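You operate a simulated robot arm through the tools that you are given. There is no shell and no other tool.

You run a simulated robot arm. Do the job below in one go: nothing can be reset, and whatever is moved stays where it is left.

Task
Give the core with the white cap two turns of tape.
Fine: stand it in the winder jaws, swing the tape arm on, turn the dial, swing the arm away and put the core back. Keep it upright; leave the other core untaped.

Only the result counts: the job must be done as asked and must still hold three seconds after the hand-in. Knocking over, shifting, dropping, spilling or breaking anything else fails it. Lids that push on must go on centred and level and be pressed home; caps that screw on are set level and turned clockwise until they are tight.

Robot
A 7-joint arm with a two-finger parallel gripper, fixed in place. Base frame: the origin is on the floor under the middle of its stand, x ahead of it, y to its left, z up; the work surface is at about z = 80. Readings come in cm, degrees, newtons and seconds.
It reaches about 147.9 cm from its shoulder. Its first joint turns from -166.0 to 166.0 degrees. Payload 4.4 kg.
The TCP is the grasp point between the finger pads, 2.3 cm short of the fingertips. In the tool frame z runs along the fingers and y along their closing line. The gripper opens to 9.4 cm. The fingers are 3.8 cm wide and 1 cm thick; the gripper's body (5.4 by 9.6 cm) begins 3.9 cm behind the TCP.
Orientation is that of the tool frame in the base frame, as a unit quaternion [w, x, y, z]. With the fingers straight down and closing along the base's y, the tool's x points along the base's -x, its y along +y and its z along -z.

Tools
- The arm moves only by the tool move_arm. Its argument "steps" is a list of rows, each a list of 7 numbers: the shift along the tool's x, y, z in units of 300 mm (1.0 is 300 mm), then the turn, a rotation vector about the tool's x, y, z in units of 180 degrees (1.0 is 180 degrees), then the closure in counts, from 0 (fully open) to 255 (shut). In form: [[dx, dy, dz, wx, wy, wz, gripper], ...]. A call has 1 to 20 rows; each row is the pose to reach, as a shift and turn from the pose commanded when the call began, along the tool's axes at that moment. A call with a number of a shift or a turn outside -1 to 1 is refused whole. Each row takes 0.2 s and may step no farther than 5 cm and 8.6 degrees from the row before; otherwise, or with a gripper value out of range, the whole call is refused. Where a pose cannot be reached the arm comes as near as it can. A force on the tool above 40 N (or 10 N above the force at the start of the call, whichever is more), or a blocked arm, ends the call early, and 0.2 s more pass. The fingers move at their own pace (about 7.2 cm/s each) and stop on an object; they squeeze with about 25 N. The grip force told is the motor's: it shows also when the fingers shut on nothing. Time passes only in rows, and 0.2 s behind the last, so rows that repeat a pose let the fingers close. It gives the time, the measured TCP pose, the force on the tool (base axes), the opening and the grip force at its end, in the units of the frame above (readings bear some noise), with the torque about the TCP (base axes, N m) and any sound that the robot's microphone picked up, and new pictures: "pictures" is both (left out), scene, wrist or none.
- Cameras (640 x 400 px; columns grow to the right, rows downward): "scene" is fixed at [5.2, -65.11, 167.24]; the picture's right is [0.88, -0.47, 0.00], its down [-0.23, -0.43, -0.87] and it looks along [0.41, 0.77, -0.49] (base axes); focal length 351 px, centre (320, 200). "wrist" rides on the gripper at [8.6, 1.6, -7.4] in the tool frame; the picture's right is [-0.18, 0.98, 0.00], its down [-0.58, -0.11, -0.81] and it looks along [-0.79, -0.15, 0.59] (tool axes); focal length 243 px, centre (320, 200). There is no depth. A picture from a camera that has moved, and an enlarged one, comes with that camera's place and axes in the base frame and with its lens.
- enlarge(camera, box): a new picture of the part [left, top, right, bottom] of that camera's present view, enlarged. It takes no simulated time.
- job_done(): hands the job in; it is judged then, once.

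Nothing tells you positions but the pictures and the camera data. Unless the task says otherwise, let go and move clear before handing in.

The tools are called after "Emit:" as name(argument=value, ...) on one line, values as JSON. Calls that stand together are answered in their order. move_arm: Moves the arm, as the interface text tells. Its arguments: {"type":"object","properties":{"steps":{"type":"array","items":{"type":"array","items":{"type":"number"}}},"pictures":{"type":"string","enum":["both","scene","wrist","none"]}},"required":["steps"]} The other tools are called the same way: enlarge (camera, box) takes an enlarged picture of a part of a camera's view; job_done () hands the job in.

At the start:

```text
t: 0.0
tcp_pos: [56.36, 38.65, 128.65]
orientation: [0.0, 0.0, 1.0, 0.0]
contact_force: [0.0, 0.3, 0.9]
torque: [0.01, 0.02, -0.02]
grip_width: 9.43
finger_force: 0.0
```

scene: 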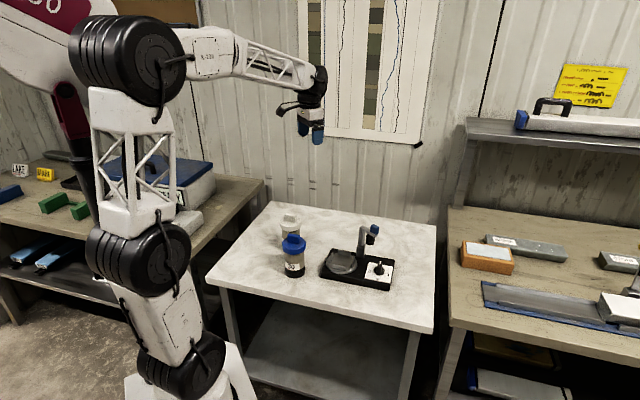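
wrist: 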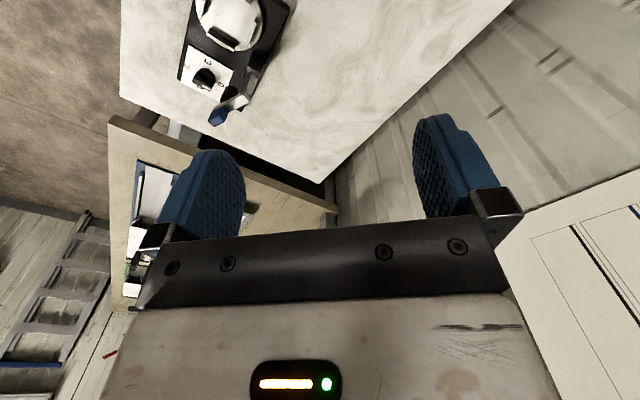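

I see a small white table with two cores (one white-capped, one blue-capped) and a winder with a tape arm and a dial. I'll enlarge the scene to locate everything before moving.

Emit:
enlarge(camera="scene", box=[260, 190, 420, 300])

Emit:
enlarge(camera="scene", box=[310, 215, 400, 295])

Emit:
enlarge(camera="scene", box=[265, 195, 325, 285])

Emit:
enlarge(camera="wrist", box=[120, 0, 340, 150])

```text
3.64 times, centred on (340, 245) of scene
camera zoom: at [5.2, -65.11, 167.24], right [0.88, -0.47, 0.0], down [-0.23, -0.43, -0.87], along [0.41, 0.77, -0.49], focal length 1278 px, centre (247, 36)
```

zoom: 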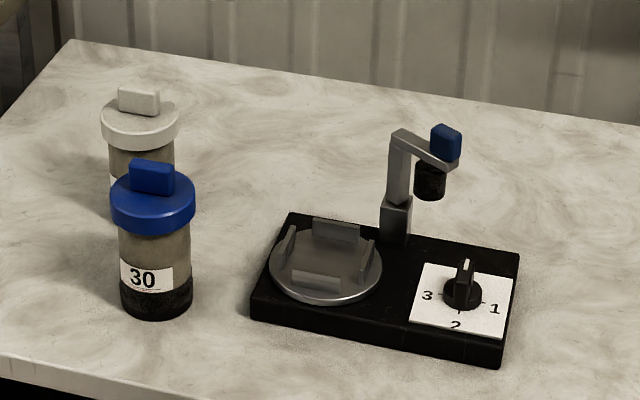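

```text
5.00 times, centred on (355, 255) of scene
camera zoom: at [5.2, -65.11, 167.24], right [0.88, -0.47, 0.0], down [-0.23, -0.43, -0.87], along [0.41, 0.77, -0.49], focal length 1757 px, centre (145, -75)
```

zoom: 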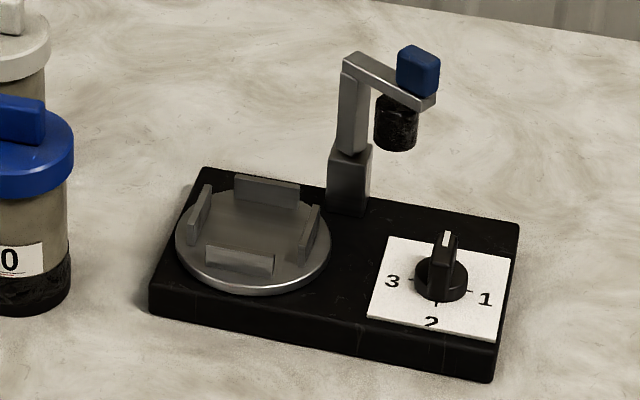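

```text
4.44 times, centred on (295, 240) of scene
camera zoom: at [5.2, -65.11, 167.24], right [0.88, -0.47, 0.0], down [-0.23, -0.43, -0.87], along [0.41, 0.77, -0.49], focal length 1562 px, centre (431, 22)
```

zoom: 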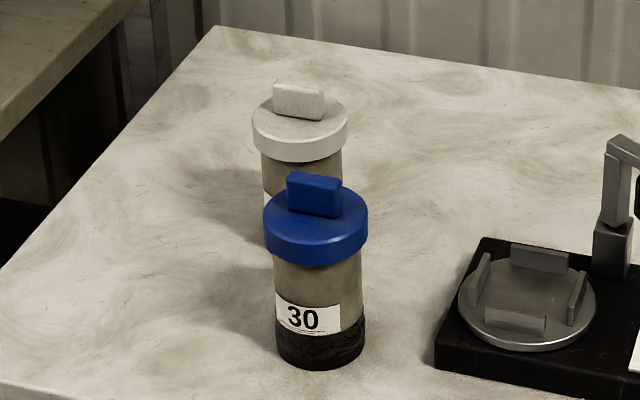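

```text
2.67 times, centred on (230, 75) of wrist
camera zoom: at [47.72, 40.2, 136.25], right [0.18, 0.98, 0.0], down [0.58, -0.11, 0.81], along [0.79, -0.15, -0.59], focal length 647 px, centre (560, 533)
```

zoom: 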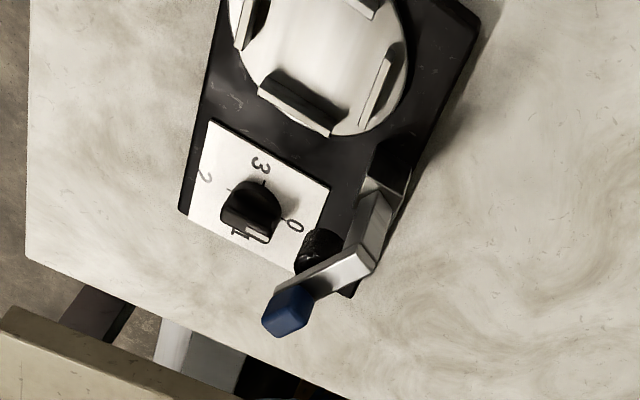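

I place the white-capped core near (48.6, 40.5), the blue one near (44, 27.6), the winder turntable near (60, 21), the dial near (69.5, 10.8), and the tape-arm handle near (70.7, 17, 97.5). I'll move nearer, staying well above everything, to get a better wrist view.

Emit:
move_arm(steps=[[0.063, -0.048, 0.0925, 0, 0, 0, 0], [0.126, -0.096, 0.185, 0, 0, 0, 0], [0.19, -0.144, 0.2775, 0, 0, 0, 0], [0.253, -0.192, 0.37, 0, 0, 0, 0], [0.316, -0.24, 0.4625, 0, 0, 0, 0], [0.379, -0.288, 0.555, 0, 0, 0, 0]], pictures="both")

```text
t: 1.4
tcp_pos: [45.09, 30.17, 112.11]
orientation: [0.0, 0.0, 1.0, 0.0]
contact_force: [-0.3, 0.1, 0.2]
torque: [0.01, -0.01, 0.02]
grip_width: 9.38
finger_force: 0.1
camera wrist: at [36.44, 31.64, 119.6], right [0.18, 0.98, 0.0], down [0.58, -0.11, 0.81], along [0.79, -0.15, -0.59], focal length 243 px, centre (320, 200)
```

scene: 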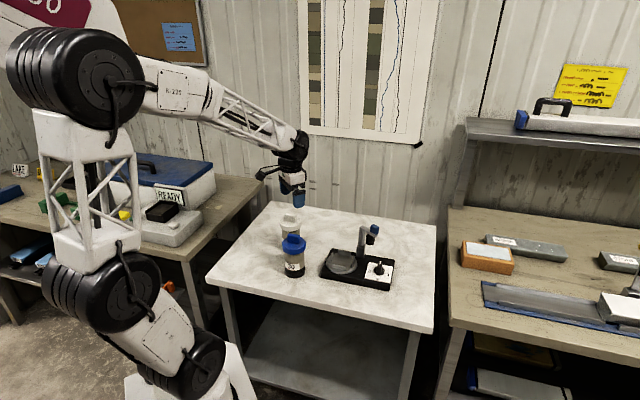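
wrist: 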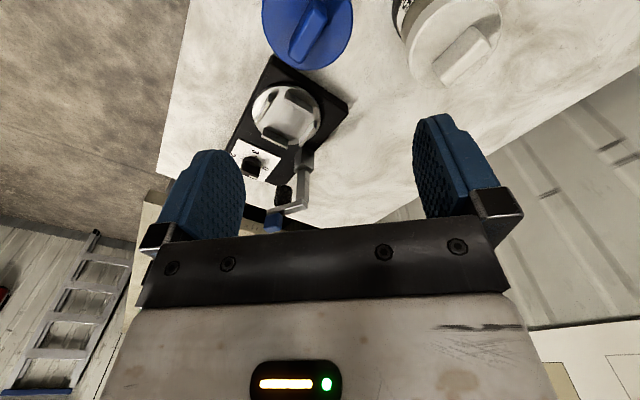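

Emit:
enlarge(camera="wrist", box=[220, 50, 360, 240])

Emit:
enlarge(camera="wrist", box=[380, 0, 520, 100])

Emit:
enlarge(camera="scene", box=[355, 215, 400, 295])

```text
2.11 times, centred on (290, 145) of wrist
camera zoom: at [36.44, 31.64, 119.6], right [0.18, 0.98, 0.0], down [0.58, -0.11, 0.81], along [0.79, -0.15, -0.59], focal length 511 px, centre (383, 316)
```

zoom: 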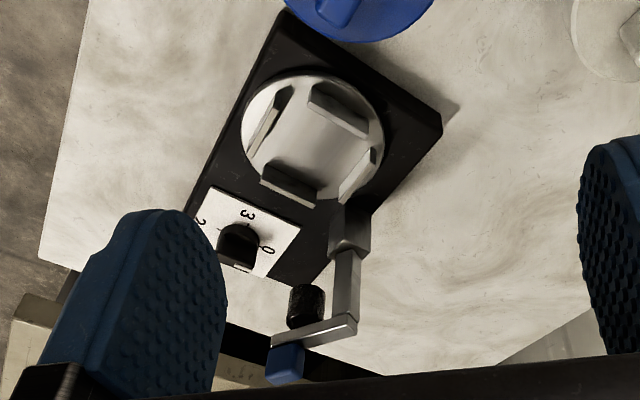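

```text
4.00 times, centred on (450, 50) of wrist
camera zoom: at [36.44, 31.64, 119.6], right [0.18, 0.98, 0.0], down [0.58, -0.11, 0.81], along [0.79, -0.15, -0.59], focal length 970 px, centre (-200, 800)
```

zoom: 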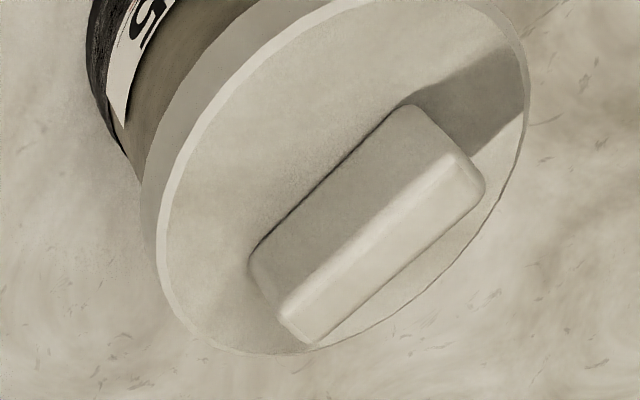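

```text
5.00 times, centred on (378, 255) of scene
camera zoom: at [5.2, -65.11, 167.24], right [0.88, -0.47, 0.0], down [-0.23, -0.43, -0.87], along [0.41, 0.77, -0.49], focal length 1757 px, centre (32, -75)
```

zoom: 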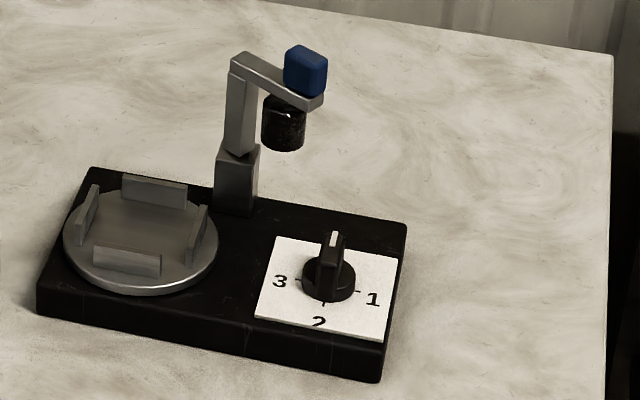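

The white core's tab centre triangulates to about (49.7, 43.2) with its top near z 95, and the tab runs along about -42°. I'll move over the winder for a closer look at the jaws and dial.

Emit:
move_arm(steps=[[-0.0556, -0.0889, 0.0667, 0, 0, 0, 0], [-0.1111, -0.1778, 0.1333, 0, 0, 0, 0], [-0.1667, -0.2667, 0.2, 0, 0, 0, 0], [-0.1667, -0.2667, 0.2, 0, 0, 0, 0]], pictures="wrist")

Emit:
enlarge(camera="wrist", box=[200, 0, 420, 140])

Emit:
enlarge(camera="wrist", box=[230, 100, 400, 240])

```text
t: 2.4
tcp_pos: [49.8, 21.93, 106.29]
orientation: [0.0, -0.001, 1.0, 0.0]
contact_force: [-0.5, 0.0, -0.2]
torque: [-0.01, -0.01, -0.01]
grip_width: 9.39
finger_force: 0.1
camera wrist: at [41.11, 23.45, 113.83], right [0.18, 0.98, 0.0], down [0.58, -0.11, 0.81], along [0.79, -0.15, -0.59], focal length 243 px, centre (320, 200)
```

wrist: 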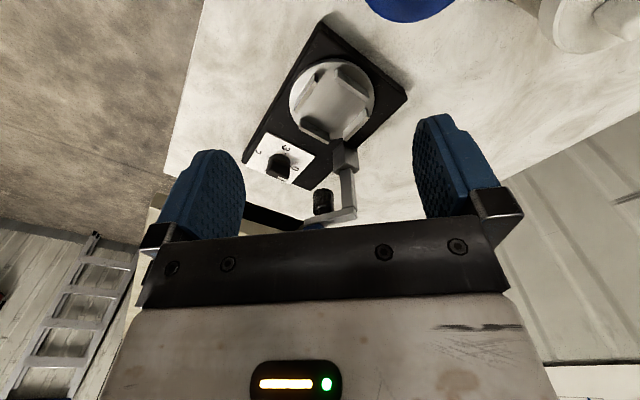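

```text
2.86 times, centred on (310, 70) of wrist
camera zoom: at [41.11, 23.45, 113.83], right [0.18, 0.98, 0.0], down [0.58, -0.11, 0.81], along [0.79, -0.15, -0.59], focal length 693 px, centre (349, 571)
```

zoom: 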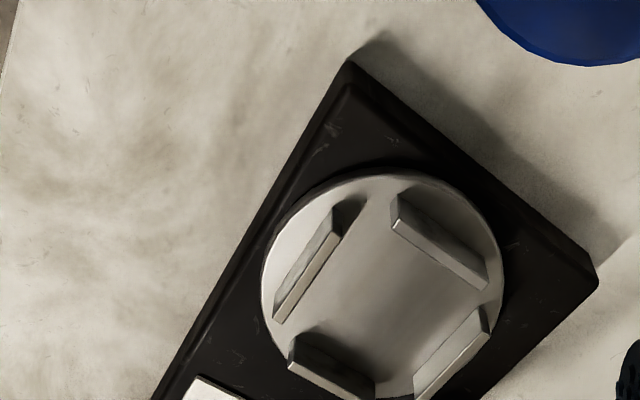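

```text
2.86 times, centred on (315, 170) of wrist
camera zoom: at [41.11, 23.45, 113.83], right [0.18, 0.98, 0.0], down [0.58, -0.11, 0.81], along [0.79, -0.15, -0.59], focal length 693 px, centre (334, 286)
```

zoom: 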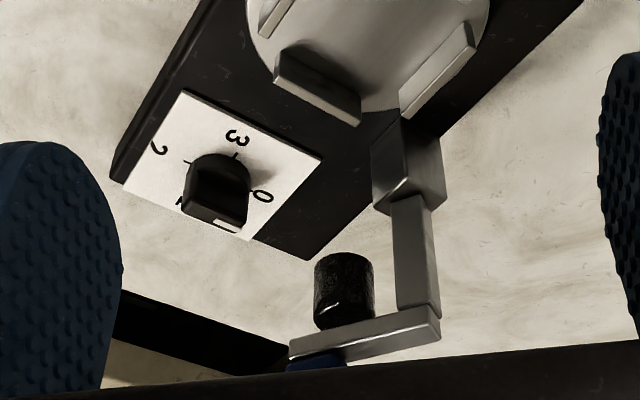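

The dial reads 0 on its +x+y side, and numbers increase clockwise seen from above (0, 1, 2, 3 at 90° steps), with the pointer at 0. I'll move over the turntable for a steeper look at the jaw gap and the dial.

Emit:
move_arm(steps=[[-0.15, -0.03, 0, 0, 0, 0, 0], [-0.3, -0.06, 0, 0, 0, 0, 0], [-0.3, -0.06, 0, 0, 0, 0, 0]], pictures="wrist")

Emit:
enlarge(camera="wrist", box=[220, 0, 420, 130])

Emit:
enlarge(camera="wrist", box=[180, 80, 420, 240])

```text
t: 3.2
tcp_pos: [59.21, 20.28, 106.04]
orientation: [0.0, 0.0, 1.0, 0.0]
contact_force: [0.0, 0.3, 0.2]
torque: [0.03, -0.05, -0.01]
grip_width: 9.42
finger_force: 0.0
camera wrist: at [50.43, 21.74, 113.63], right [0.18, 0.98, 0.0], down [0.58, -0.11, 0.81], along [0.79, -0.15, -0.59], focal length 243 px, centre (320, 200)
```

wrist: 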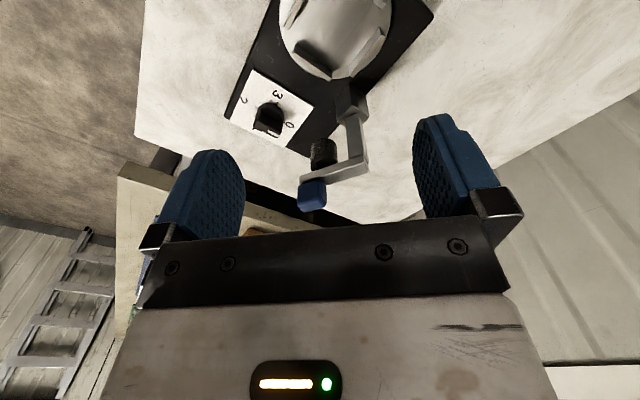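

```text
3.08 times, centred on (320, 65) of wrist
camera zoom: at [50.43, 21.74, 113.63], right [0.18, 0.98, 0.0], down [0.58, -0.11, 0.81], along [0.79, -0.15, -0.59], focal length 746 px, centre (320, 615)
```

zoom: 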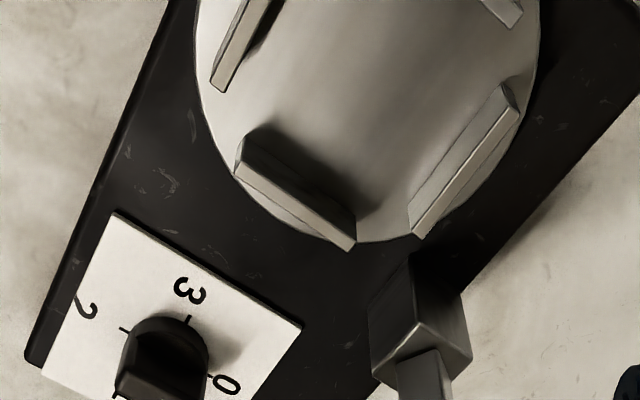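

```text
2.50 times, centred on (300, 160) of wrist
camera zoom: at [50.43, 21.74, 113.63], right [0.18, 0.98, 0.0], down [0.58, -0.11, 0.81], along [0.79, -0.15, -0.59], focal length 606 px, centre (370, 300)
```

zoom: 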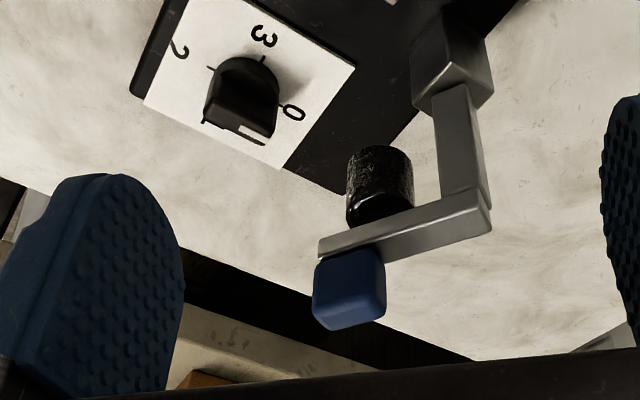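

The turntable is cut off at the top of this view, so I'll back off and rise a little to see all four jaws.

Emit:
move_arm(steps=[[0.08, 0.0, -0.07, 0, 0, 0, 0], [0.16, 0.0, -0.14, 0, 0, 0, 0], [0.16, 0.0, -0.14, 0, 0, 0, 0]], pictures="wrist")

Emit:
enlarge(camera="wrist", box=[260, 0, 420, 120])

Emit:
enlarge(camera="wrist", box=[230, 60, 400, 240])

```text
t: 4.0
tcp_pos: [54.5, 20.13, 110.42]
orientation: [0.0, -0.001, 1.0, 0.0]
contact_force: [0.0, 0.2, 1.0]
torque: [0.0, 0.01, 0.0]
grip_width: 9.4
finger_force: 0.1
camera wrist: at [45.78, 21.67, 117.94], right [0.18, 0.98, 0.0], down [0.58, -0.11, 0.81], along [0.79, -0.15, -0.59], focal length 243 px, centre (320, 200)
```

wrist: 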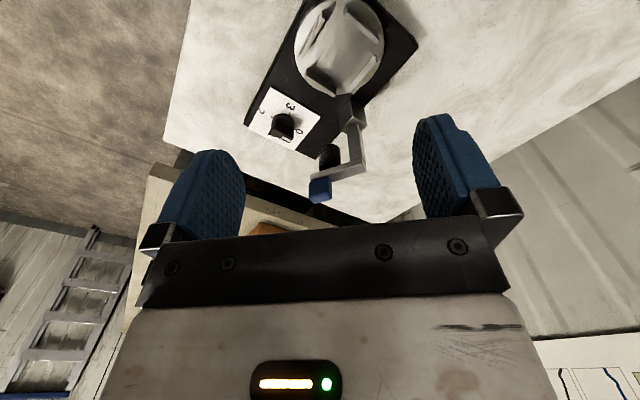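

```text
3.33 times, centred on (340, 60) of wrist
camera zoom: at [45.78, 21.67, 117.94], right [0.18, 0.98, 0.0], down [0.58, -0.11, 0.81], along [0.79, -0.15, -0.59], focal length 809 px, centre (253, 667)
```

zoom: 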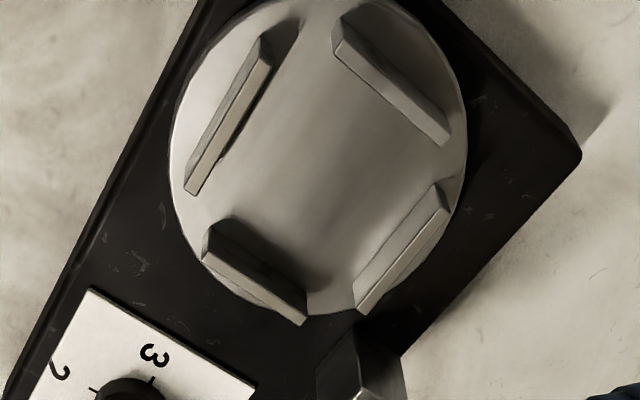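

```text
2.22 times, centred on (315, 150) of wrist
camera zoom: at [45.78, 21.67, 117.94], right [0.18, 0.98, 0.0], down [0.58, -0.11, 0.81], along [0.79, -0.15, -0.59], focal length 539 px, centre (331, 311)
```

zoom: 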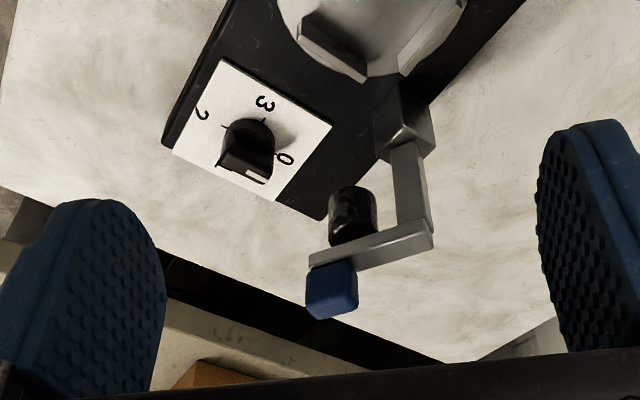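

The jaw centre works out to about (60.1, 21.45) with the jaws facing along the 45° diagonals and an opening of about 7.8 cm. Next I go above the white core and turn the gripper 42° so the fingers close across its tab, still well above it.

Emit:
move_arm(steps=[[0.0133, 0.1283, 0.0, 0, 0, 0.0389, 0], [0.0267, 0.2567, 0.0, 0, 0, 0.0778, 0], [0.04, 0.385, 0.0, 0, 0, 0.1167, 0], [0.0533, 0.5133, 0.0, 0, 0, 0.1556, 0], [0.0667, 0.6417, 0.0, 0, 0, 0.1944, 0], [0.08, 0.77, 0.0, 0, 0, 0.2333, 0], [0.08, 0.77, 0.0, 0, 0, 0.2333, 0]], pictures="both")

Emit:
enlarge(camera="wrist", box=[240, 0, 420, 200])

Emit:
enlarge(camera="scene", box=[260, 150, 340, 290])

```text
t: 5.6
tcp_pos: [51.75, 43.8, 110.36]
orientation: [0.0, 0.358, 0.934, 0.001]
contact_force: [0.9, -0.7, 0.2]
torque: [0.02, 0.01, 0.01]
grip_width: 9.39
finger_force: 0.0
camera wrist: at [46.39, 50.71, 117.91], right [0.79, 0.61, 0.0], down [0.36, -0.47, 0.81], along [0.49, -0.64, -0.59], focal length 243 px, centre (320, 200)
```

scene: 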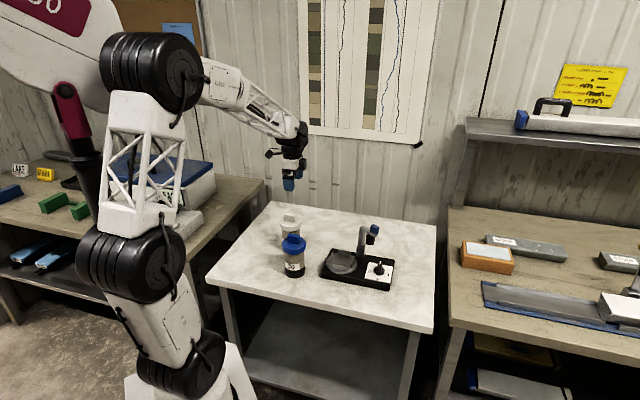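
wrist: 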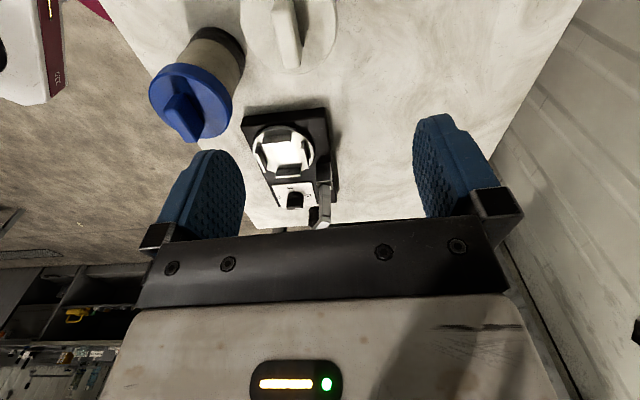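

```text
2.00 times, centred on (330, 100) of wrist
camera zoom: at [46.39, 50.71, 117.91], right [0.79, 0.61, 0.0], down [0.36, -0.47, 0.81], along [0.49, -0.64, -0.59], focal length 485 px, centre (300, 400)
```

zoom: 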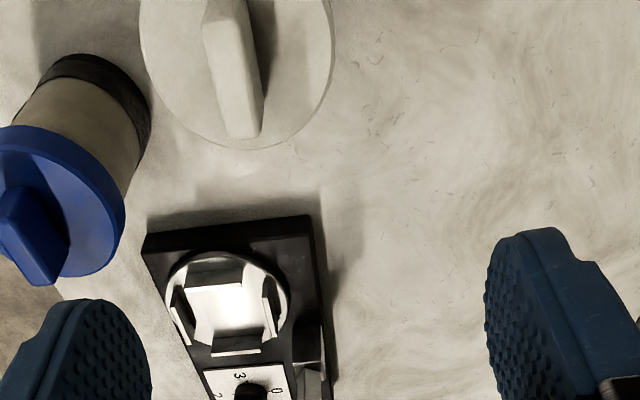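

```text
2.86 times, centred on (300, 220) of scene
camera zoom: at [5.2, -65.11, 167.24], right [0.88, -0.47, 0.0], down [-0.23, -0.43, -0.87], along [0.41, 0.77, -0.49], focal length 1004 px, centre (377, 143)
```

zoom: 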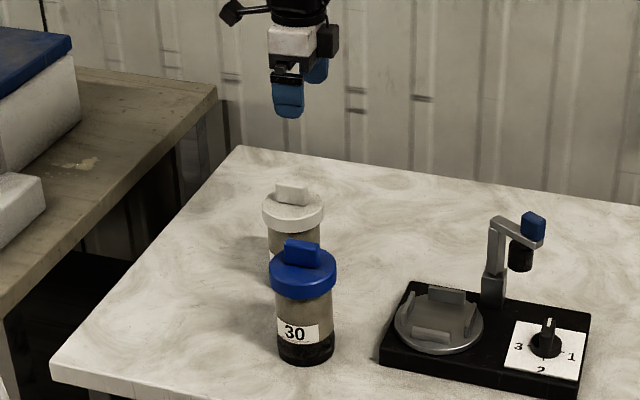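

I'll back off along the tool's x axis so that the white cap comes fully into the wrist view.

Emit:
move_arm(steps=[[0.1, 0, 0, 0, 0, 0, 0], [0.2, -0.02, 0.0, 0, 0, 0, 0], [0.2, -0.02, 0.0, 0, 0, 0, 0]], pictures="wrist")

Emit:
enlarge(camera="wrist", box=[230, 0, 380, 120])

Emit:
enlarge(camera="wrist", box=[160, 60, 380, 240])

```text
t: 6.4
tcp_pos: [46.9, 47.08, 110.56]
orientation: [0.0, 0.359, 0.934, -0.001]
contact_force: [-0.7, -0.2, 0.4]
torque: [0.02, -0.04, 0.0]
grip_width: 9.42
finger_force: 0.1
camera wrist: at [41.54, 54.01, 118.04], right [0.79, 0.61, 0.0], down [0.36, -0.47, 0.81], along [0.49, -0.64, -0.59], focal length 243 px, centre (320, 200)
```

wrist: 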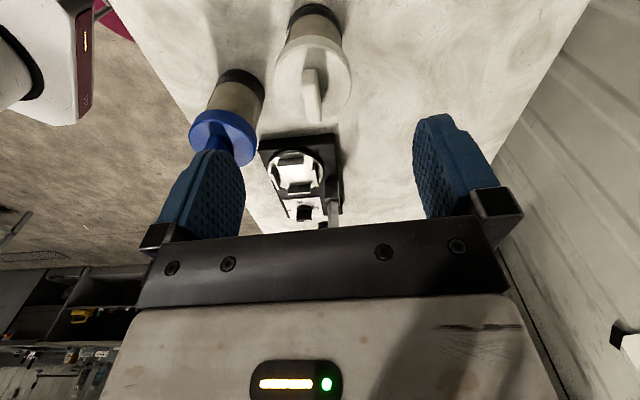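

```text
3.33 times, centred on (305, 60) of wrist
camera zoom: at [41.54, 54.01, 118.04], right [0.79, 0.61, 0.0], down [0.36, -0.47, 0.81], along [0.49, -0.64, -0.59], focal length 809 px, centre (370, 667)
```

zoom: 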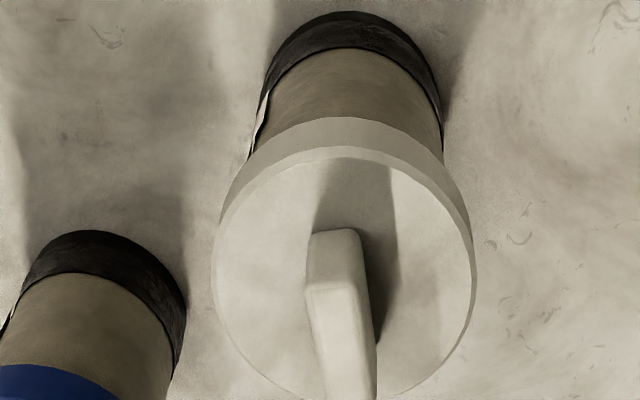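

```text
2.22 times, centred on (270, 150) of wrist
camera zoom: at [41.54, 54.01, 118.04], right [0.79, 0.61, 0.0], down [0.36, -0.47, 0.81], along [0.49, -0.64, -0.59], focal length 539 px, centre (431, 311)
```

zoom: 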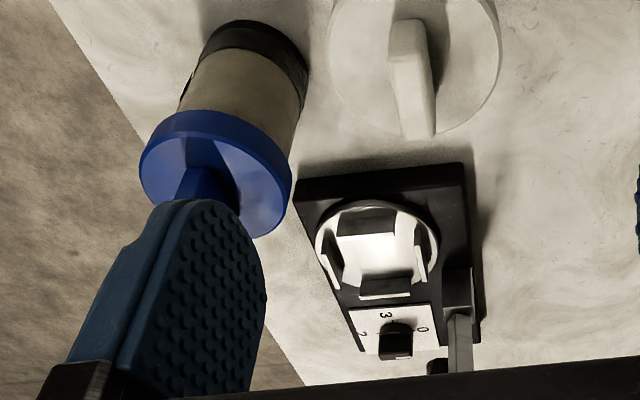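

The white core stands at about (49.4, 42.4), body about 7 cm wide, disc top near z 92.5 and tab top near 95.5, with the tab along -45°. I'll move above it, turn 3° more, and narrow the fingers to about 4 cm.

Emit:
move_arm(steps=[[-0.054, -0.019, 0.1022, 0, 0, 0.0056, 50], [-0.107, -0.037, 0.2044, 0, 0, 0.0111, 100], [-0.161, -0.056, 0.3067, 0, 0, 0.0167, 146], [-0.161, -0.056, 0.3067, 0, 0, 0.0167, 146]], pictures="both")

Emit:
enlarge(camera="scene", box=[260, 170, 330, 270])

Emit:
enlarge(camera="wrist", box=[200, 40, 440, 240])

```text
t: 7.4
tcp_pos: [49.46, 42.41, 100.99]
orientation: [0.0, 0.383, 0.924, 0.0]
contact_force: [0.6, 0.6, 0.4]
torque: [0.03, 0.0, -0.01]
grip_width: 4.0
finger_force: 0.1
camera wrist: at [44.43, 49.51, 108.45], right [0.82, 0.57, 0.0], down [0.33, -0.49, 0.81], along [0.46, -0.67, -0.59], focal length 243 px, centre (320, 200)
```

scene: 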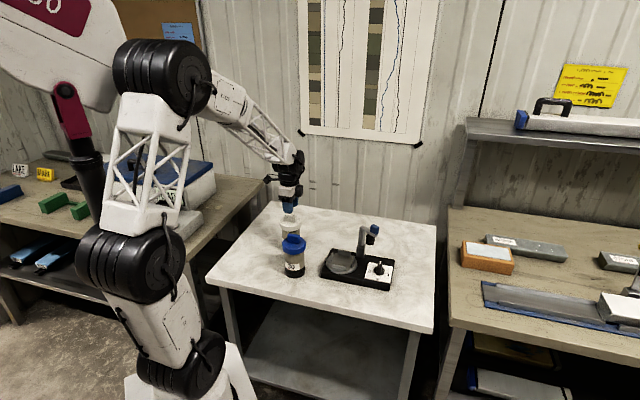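
wrist: 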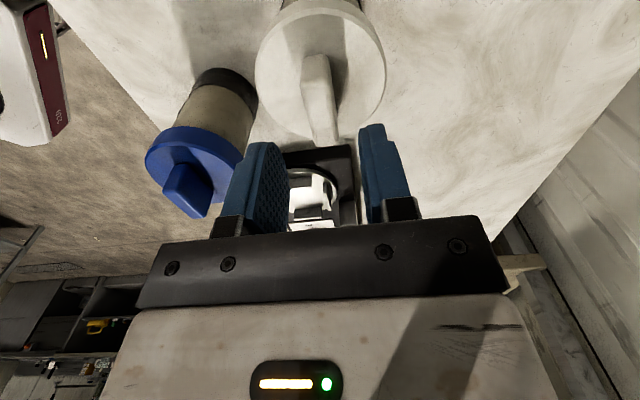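

```text
4.00 times, centred on (295, 220) of scene
camera zoom: at [5.2, -65.11, 167.24], right [0.88, -0.47, 0.0], down [-0.23, -0.43, -0.87], along [0.41, 0.77, -0.49], focal length 1405 px, centre (420, 120)
```

zoom: 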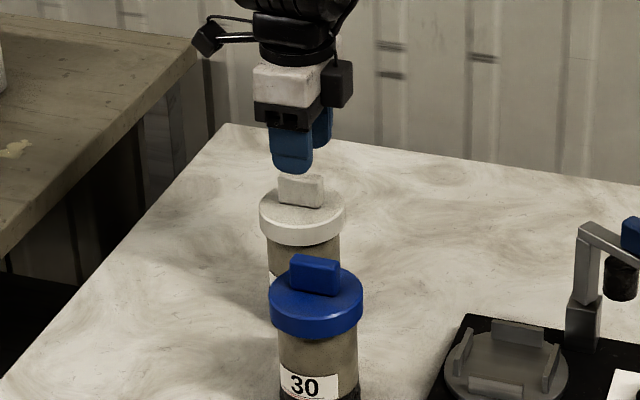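

```text
2.00 times, centred on (320, 140) of wrist
camera zoom: at [44.43, 49.51, 108.45], right [0.82, 0.57, 0.0], down [0.33, -0.49, 0.81], along [0.46, -0.67, -0.59], focal length 485 px, centre (320, 320)
```

zoom: 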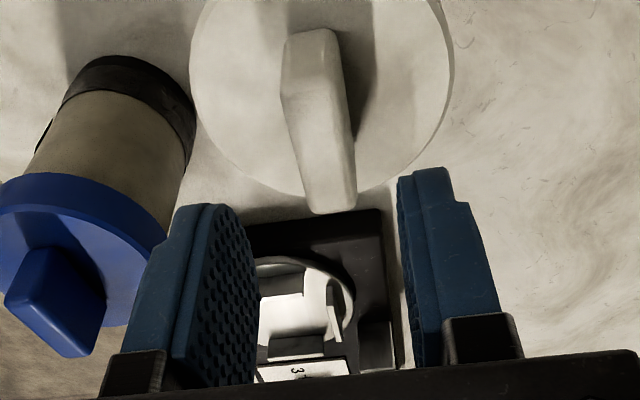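

The gripper is centred on the tab to within a couple of millimetres. I'll lower the open fingers either side of the tab in small steps and watch the force.

Emit:
move_arm(steps=[[-0.005, -0.002, 0.04, 0, 0, 0, 146], [-0.008, -0.003, 0.08, 0, 0, 0, 146], [-0.008, -0.003, 0.12, 0, 0, 0, 146], [-0.008, -0.003, 0.15, 0, 0, 0, 146], [-0.008, -0.003, 0.17, 0, 0, 0, 146], [-0.008, -0.003, 0.17, 0, 0, 0, 146]], pictures="both")

Emit:
enlarge(camera="scene", box=[260, 180, 330, 270])

Emit:
enlarge(camera="wrist", box=[200, 40, 440, 240])

```text
t: 8.8
tcp_pos: [49.58, 42.27, 95.97]
orientation: [0.0, 0.383, 0.924, -0.001]
contact_force: [-0.1, -0.4, 0.9]
torque: [-0.01, 0.03, -0.04]
grip_width: 4.01
finger_force: 0.1
camera wrist: at [44.51, 49.43, 103.59], right [0.82, 0.57, 0.0], down [0.33, -0.49, 0.81], along [0.46, -0.67, -0.59], focal length 243 px, centre (320, 200)
```

scene: 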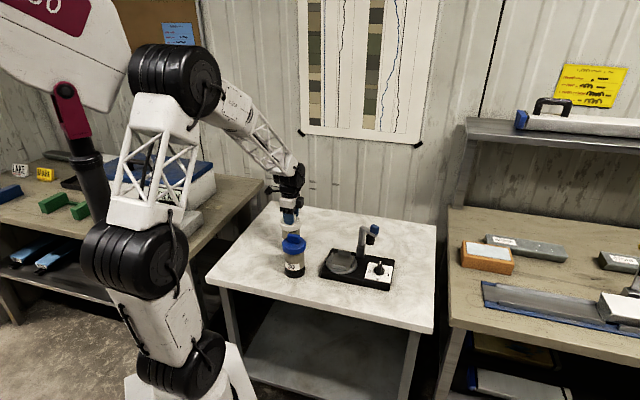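
wrist: 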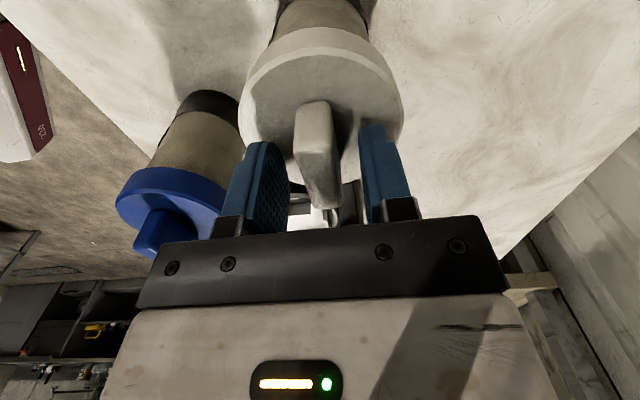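

```text
4.44 times, centred on (295, 225) of scene
camera zoom: at [5.2, -65.11, 167.24], right [0.88, -0.47, 0.0], down [-0.23, -0.43, -0.87], along [0.41, 0.77, -0.49], focal length 1562 px, centre (431, 89)
```

zoom: 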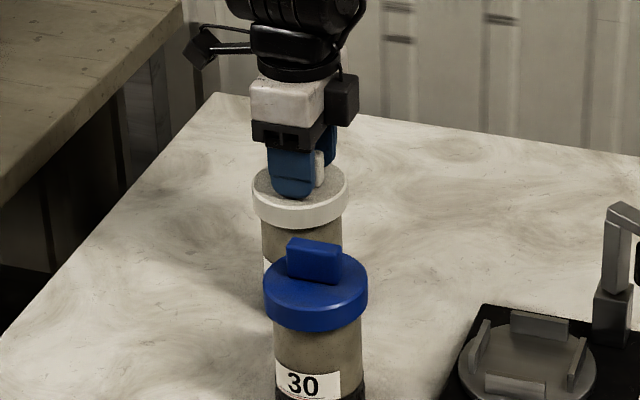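

```text
2.00 times, centred on (320, 140) of wrist
camera zoom: at [44.51, 49.43, 103.59], right [0.82, 0.57, 0.0], down [0.33, -0.49, 0.81], along [0.46, -0.67, -0.59], focal length 485 px, centre (320, 320)
```

zoom: 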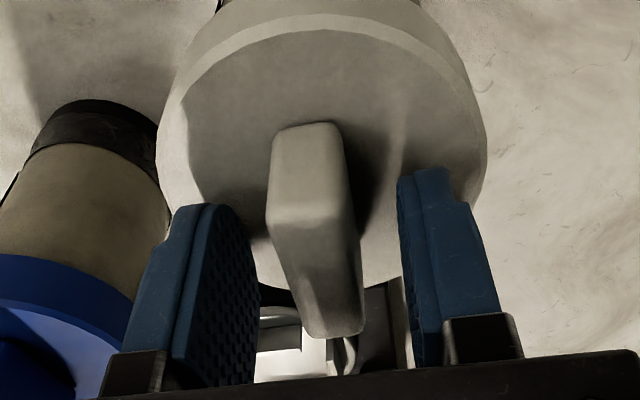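

Emit:
enlarge(camera="scene", box=[275, 195, 315, 245])

Emit:
enlarge(camera="wrist", box=[260, 80, 380, 220])

```text
8.00 times, centred on (295, 220) of scene
camera zoom: at [5.2, -65.11, 167.24], right [0.88, -0.47, 0.0], down [-0.23, -0.43, -0.87], along [0.41, 0.77, -0.49], focal length 2811 px, centre (520, 40)
```

zoom: 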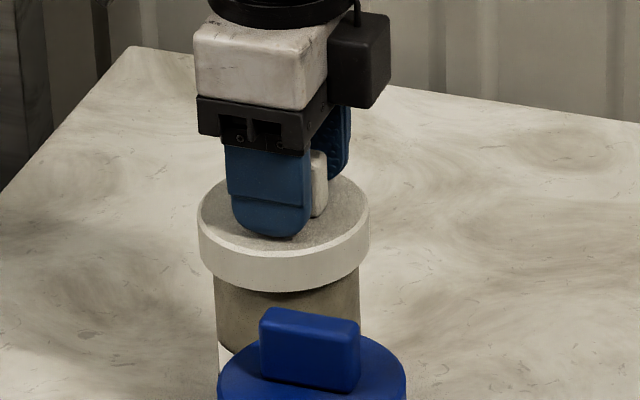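

```text
2.86 times, centred on (320, 150) of wrist
camera zoom: at [44.51, 49.43, 103.59], right [0.82, 0.57, 0.0], down [0.33, -0.49, 0.81], along [0.46, -0.67, -0.59], focal length 693 px, centre (320, 343)
```

zoom: 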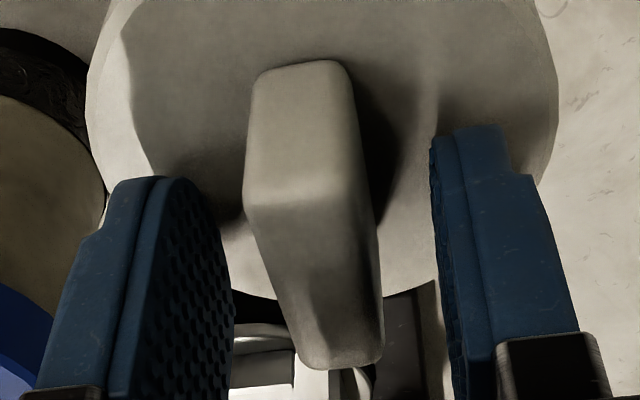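

The fingers straddle the tab with the tips about 1 cm above the disc. I'll drop 0.5 cm and close on the tab.

Emit:
move_arm(steps=[[0, 0.004, 0.01, 0, 0, 0, 146], [0, 0.004, 0.018, 0, 0, 0, 146], [0, 0.004, 0.018, 0, 0, 0, 180], [0, 0.004, 0.018, 0, 0, 0, 200], [0, 0.004, 0.018, 0, 0, 0, 225], [0, 0.004, 0.018, 0, 0, 0, 255], [0, 0.004, 0.018, 0, 0, 0, 255], [0, 0.004, 0.018, 0, 0, 0, 255]], pictures="both")

Emit:
enlarge(camera="scene", box=[275, 195, 315, 245])

Emit:
enlarge(camera="wrist", box=[200, 40, 440, 240])

```text
t: 9.7
tcp_pos: [49.8, 42.44, 95.78]
orientation: [0.0, 0.383, 0.924, 0.003]
contact_force: [2.8, 1.0, 7.4]
torque: [0.04, -0.11, 0.0]
grip_width: 2.05
finger_force: 0.0
stopped in row 4: the force on the tool passed its limit at 47 N (the readings are from after the stop); the commanded pose is now the measured one
camera wrist: at [44.67, 49.5, 103.29], right [0.82, 0.57, 0.01], down [0.33, -0.49, 0.81], along [0.46, -0.66, -0.59], focal length 243 px, centre (320, 200)
```

scene: 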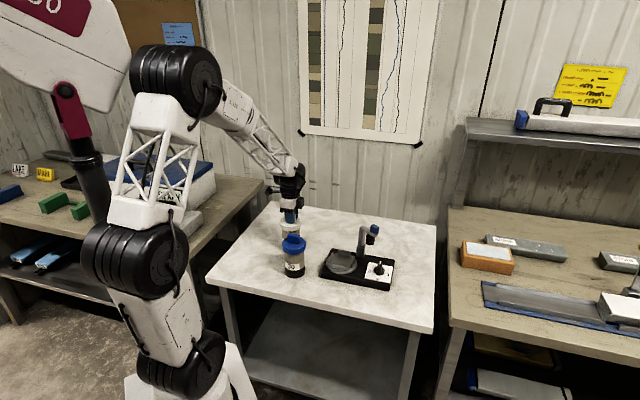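
wrist: 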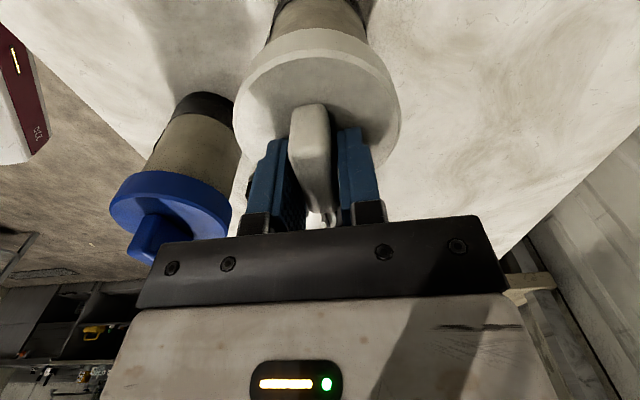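

```text
8.00 times, centred on (295, 220) of scene
camera zoom: at [5.2, -65.11, 167.24], right [0.88, -0.47, 0.0], down [-0.23, -0.43, -0.87], along [0.41, 0.77, -0.49], focal length 2811 px, centre (520, 40)
```

zoom: 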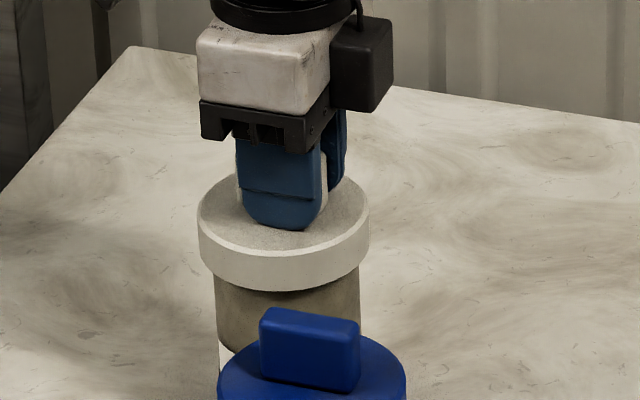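

```text
2.00 times, centred on (320, 140) of wrist
camera zoom: at [44.67, 49.5, 103.29], right [0.82, 0.57, 0.01], down [0.33, -0.49, 0.81], along [0.46, -0.66, -0.59], focal length 485 px, centre (320, 320)
```

zoom: 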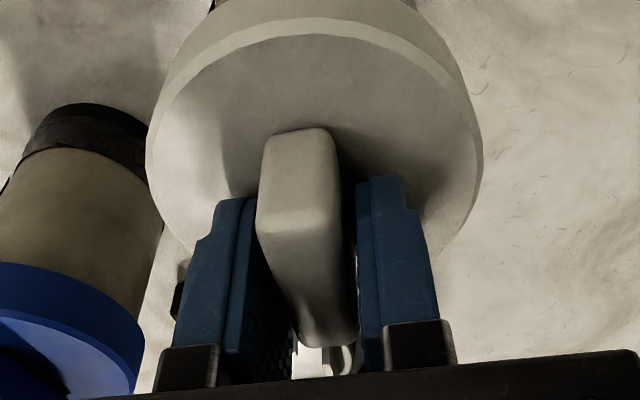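

The closing stopped on force: the right finger met the tab first and the tips seem to touch the disc. I'll reopen slightly, rise 0.4 cm, and look again.

Emit:
move_arm(steps=[[0, 0, 0.0, 0, 0, 0, 170], [0, 0, -0.007, 0, 0, 0, 165], [0, 0, -0.014, 0, 0, 0, 165], [0, 0, -0.014, 0, 0, 0, 165]], pictures="wrist")

Emit:
enlarge(camera="wrist", box=[240, 80, 400, 240])

Emit:
enlarge(camera="scene", box=[275, 195, 315, 245])

```text
t: 10.7
tcp_pos: [49.78, 42.33, 96.08]
orientation: [0.001, 0.382, 0.924, 0.002]
contact_force: [0.9, 0.2, 0.9]
torque: [0.02, 0.02, 0.0]
grip_width: 3.32
finger_force: 0.0
camera wrist: at [44.69, 49.48, 103.64], right [0.82, 0.57, 0.0], down [0.33, -0.49, 0.81], along [0.46, -0.66, -0.59], focal length 243 px, centre (320, 200)
```

wrist: 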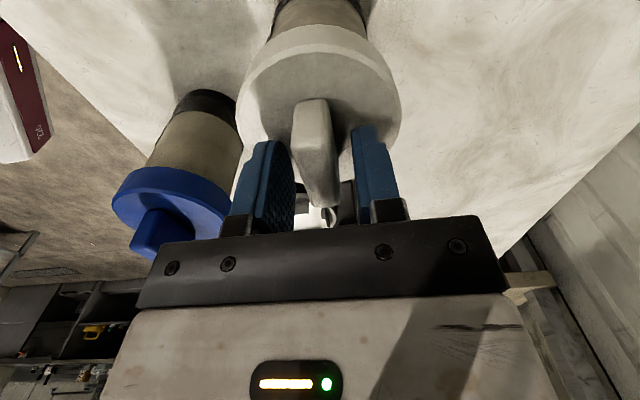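

```text
2.50 times, centred on (320, 160) of wrist
camera zoom: at [44.69, 49.48, 103.64], right [0.82, 0.57, 0.0], down [0.33, -0.49, 0.81], along [0.46, -0.66, -0.59], focal length 606 px, centre (320, 300)
```

zoom: 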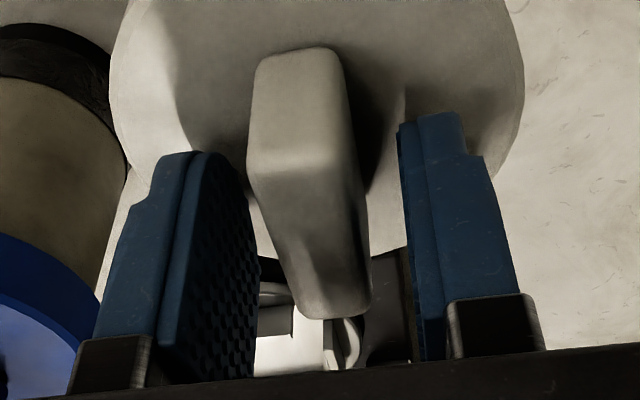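

```text
8.00 times, centred on (295, 220) of scene
camera zoom: at [5.2, -65.11, 167.24], right [0.88, -0.47, 0.0], down [-0.23, -0.43, -0.87], along [0.41, 0.77, -0.49], focal length 2811 px, centre (520, 40)
```

zoom: 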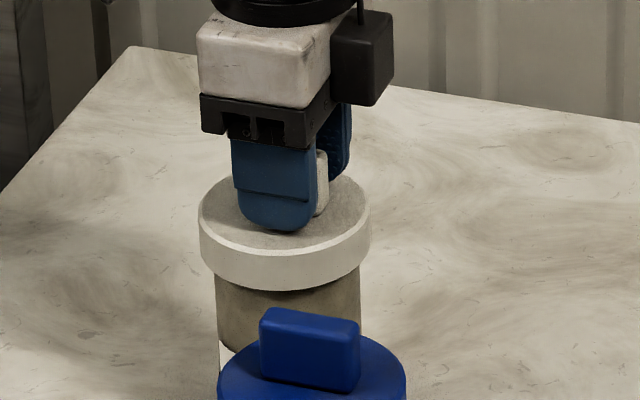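

The tab is now centred between the fingers and the tips are just clear of the disc. I'll nudge 0.2 cm to centre on the tab lengthwise and close gently at this height.

Emit:
move_arm(steps=[[0.007, 0, 0, 0, 0, 0, 175], [0.007, 0, 0, 0, 0, 0, 190], [0.007, 0, 0, 0, 0, 0, 200], [0.007, 0, 0, 0, 0, 0, 207], [0.007, 0, 0, 0, 0, 0, 214], [0.007, 0, 0, 0, 0, 0, 221], [0.007, 0, 0, 0, 0, 0, 235], [0.007, 0, 0, 0, 0, 0, 255], [0.007, 0, 0, 0, 0, 0, 255]], pictures="both")

Emit:
enlarge(camera="wrist", box=[240, 80, 400, 240])

Emit:
enlarge(camera="scene", box=[275, 195, 315, 245])

```text
t: 12.7
tcp_pos: [49.65, 42.5, 96.15]
orientation: [0.001, 0.383, 0.924, 0.001]
contact_force: [1.5, 1.3, 1.7]
torque: [-0.01, 0.02, -0.02]
grip_width: 1.5
finger_force: 24.8
camera wrist: at [44.54, 49.67, 103.66], right [0.82, 0.57, 0.0], down [0.33, -0.49, 0.81], along [0.46, -0.66, -0.59], focal length 243 px, centre (320, 200)
```

scene: 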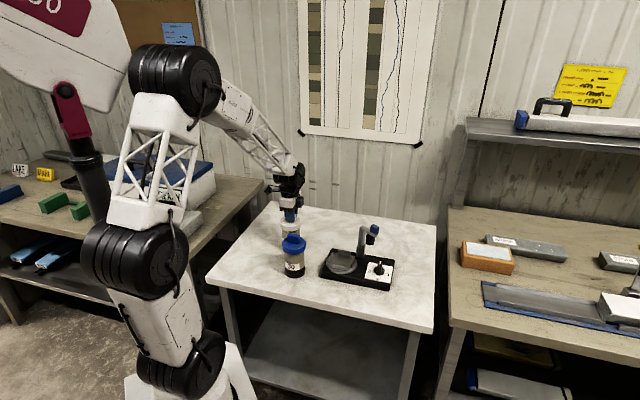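
wrist: 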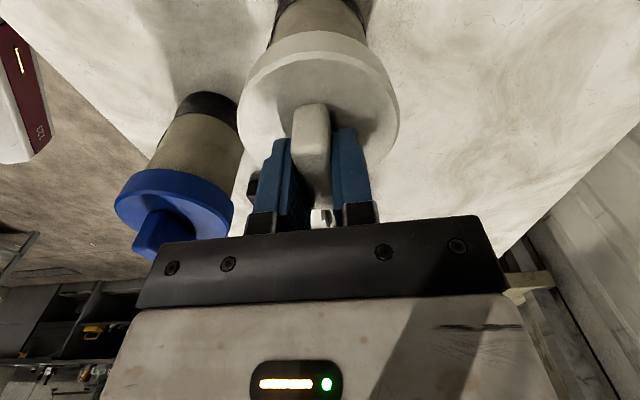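

```text
2.50 times, centred on (320, 160) of wrist
camera zoom: at [44.54, 49.67, 103.66], right [0.82, 0.57, 0.0], down [0.33, -0.49, 0.81], along [0.46, -0.66, -0.59], focal length 606 px, centre (320, 300)
```

zoom: 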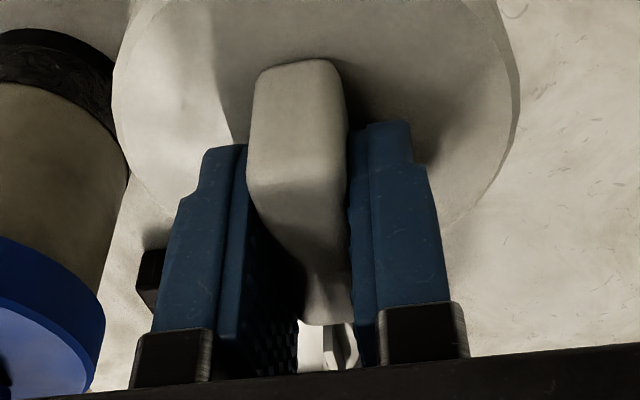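

```text
8.00 times, centred on (295, 220) of scene
camera zoom: at [5.2, -65.11, 167.24], right [0.88, -0.47, 0.0], down [-0.23, -0.43, -0.87], along [0.41, 0.77, -0.49], focal length 2811 px, centre (520, 40)
```

zoom: 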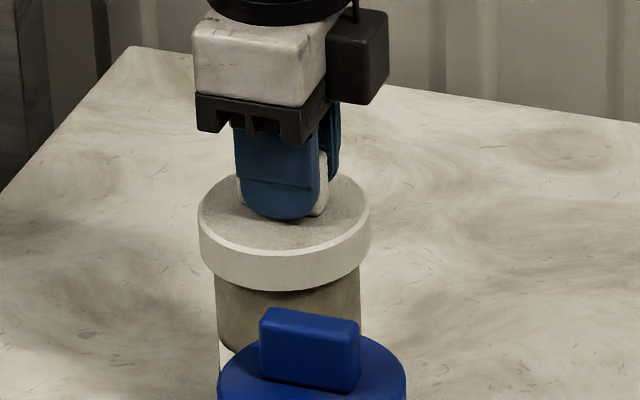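

The tab is gripped firmly (1.5 cm, 25 N). I'll lift straight up by about 2 cm and check that the whole core comes with it.

Emit:
move_arm(steps=[[0, 0, -0.01, 0, 0, 0, 255], [0, 0, -0.03, 0, 0, 0, 255], [0, 0, -0.06, 0, 0, 0, 255], [0, 0, -0.08, 0, 0, 0, 255], [0, 0, -0.08, 0, 0, 0, 255]], pictures="both")

Emit:
enlarge(camera="wrist", box=[200, 0, 440, 200])

Emit:
enlarge(camera="scene", box=[260, 180, 330, 280])

```text
t: 13.9
tcp_pos: [49.41, 42.44, 98.48]
orientation: [0.001, 0.383, 0.924, 0.001]
contact_force: [0.5, -0.1, -6.5]
torque: [-0.05, -0.01, -0.01]
grip_width: 1.49
finger_force: 25.0
camera wrist: at [44.48, 49.59, 106.03], right [0.82, 0.57, 0.0], down [0.33, -0.49, 0.81], along [0.46, -0.66, -0.59], focal length 243 px, centre (320, 200)
```

scene: 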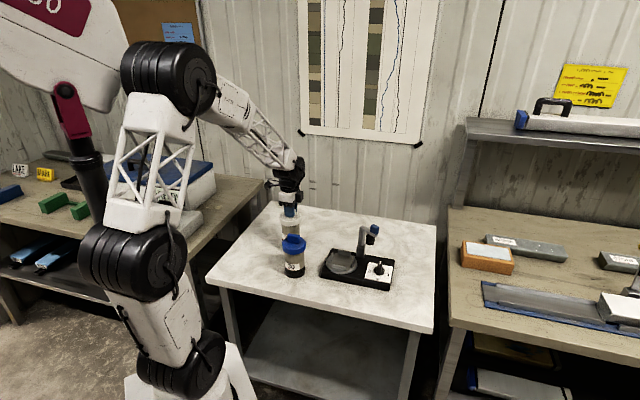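
wrist: 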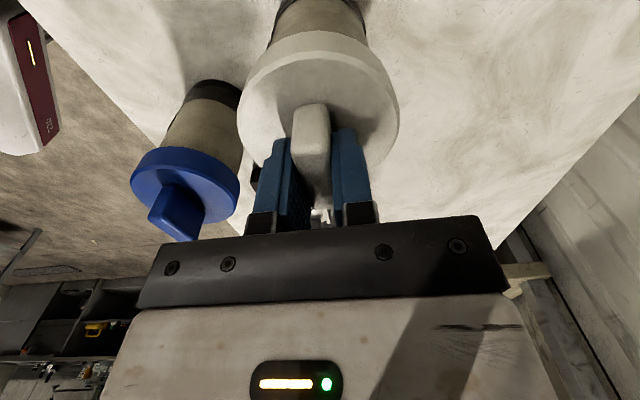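

```text
2.00 times, centred on (320, 100) of wrist
camera zoom: at [44.48, 49.59, 106.03], right [0.82, 0.57, 0.0], down [0.33, -0.49, 0.81], along [0.46, -0.66, -0.59], focal length 485 px, centre (320, 400)
```

zoom: 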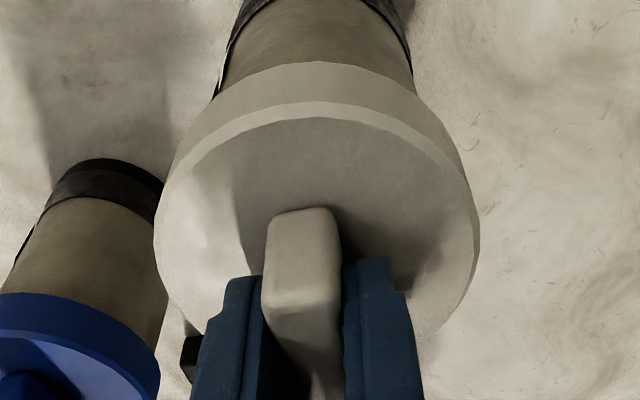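

```text
4.00 times, centred on (295, 230) of scene
camera zoom: at [5.2, -65.11, 167.24], right [0.88, -0.47, 0.0], down [-0.23, -0.43, -0.87], along [0.41, 0.77, -0.49], focal length 1405 px, centre (420, 80)
```

zoom: 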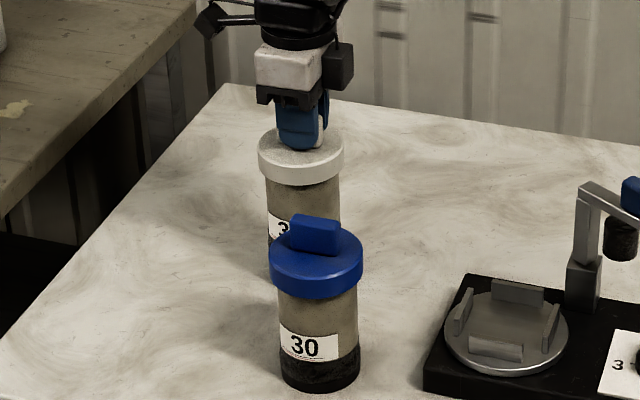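

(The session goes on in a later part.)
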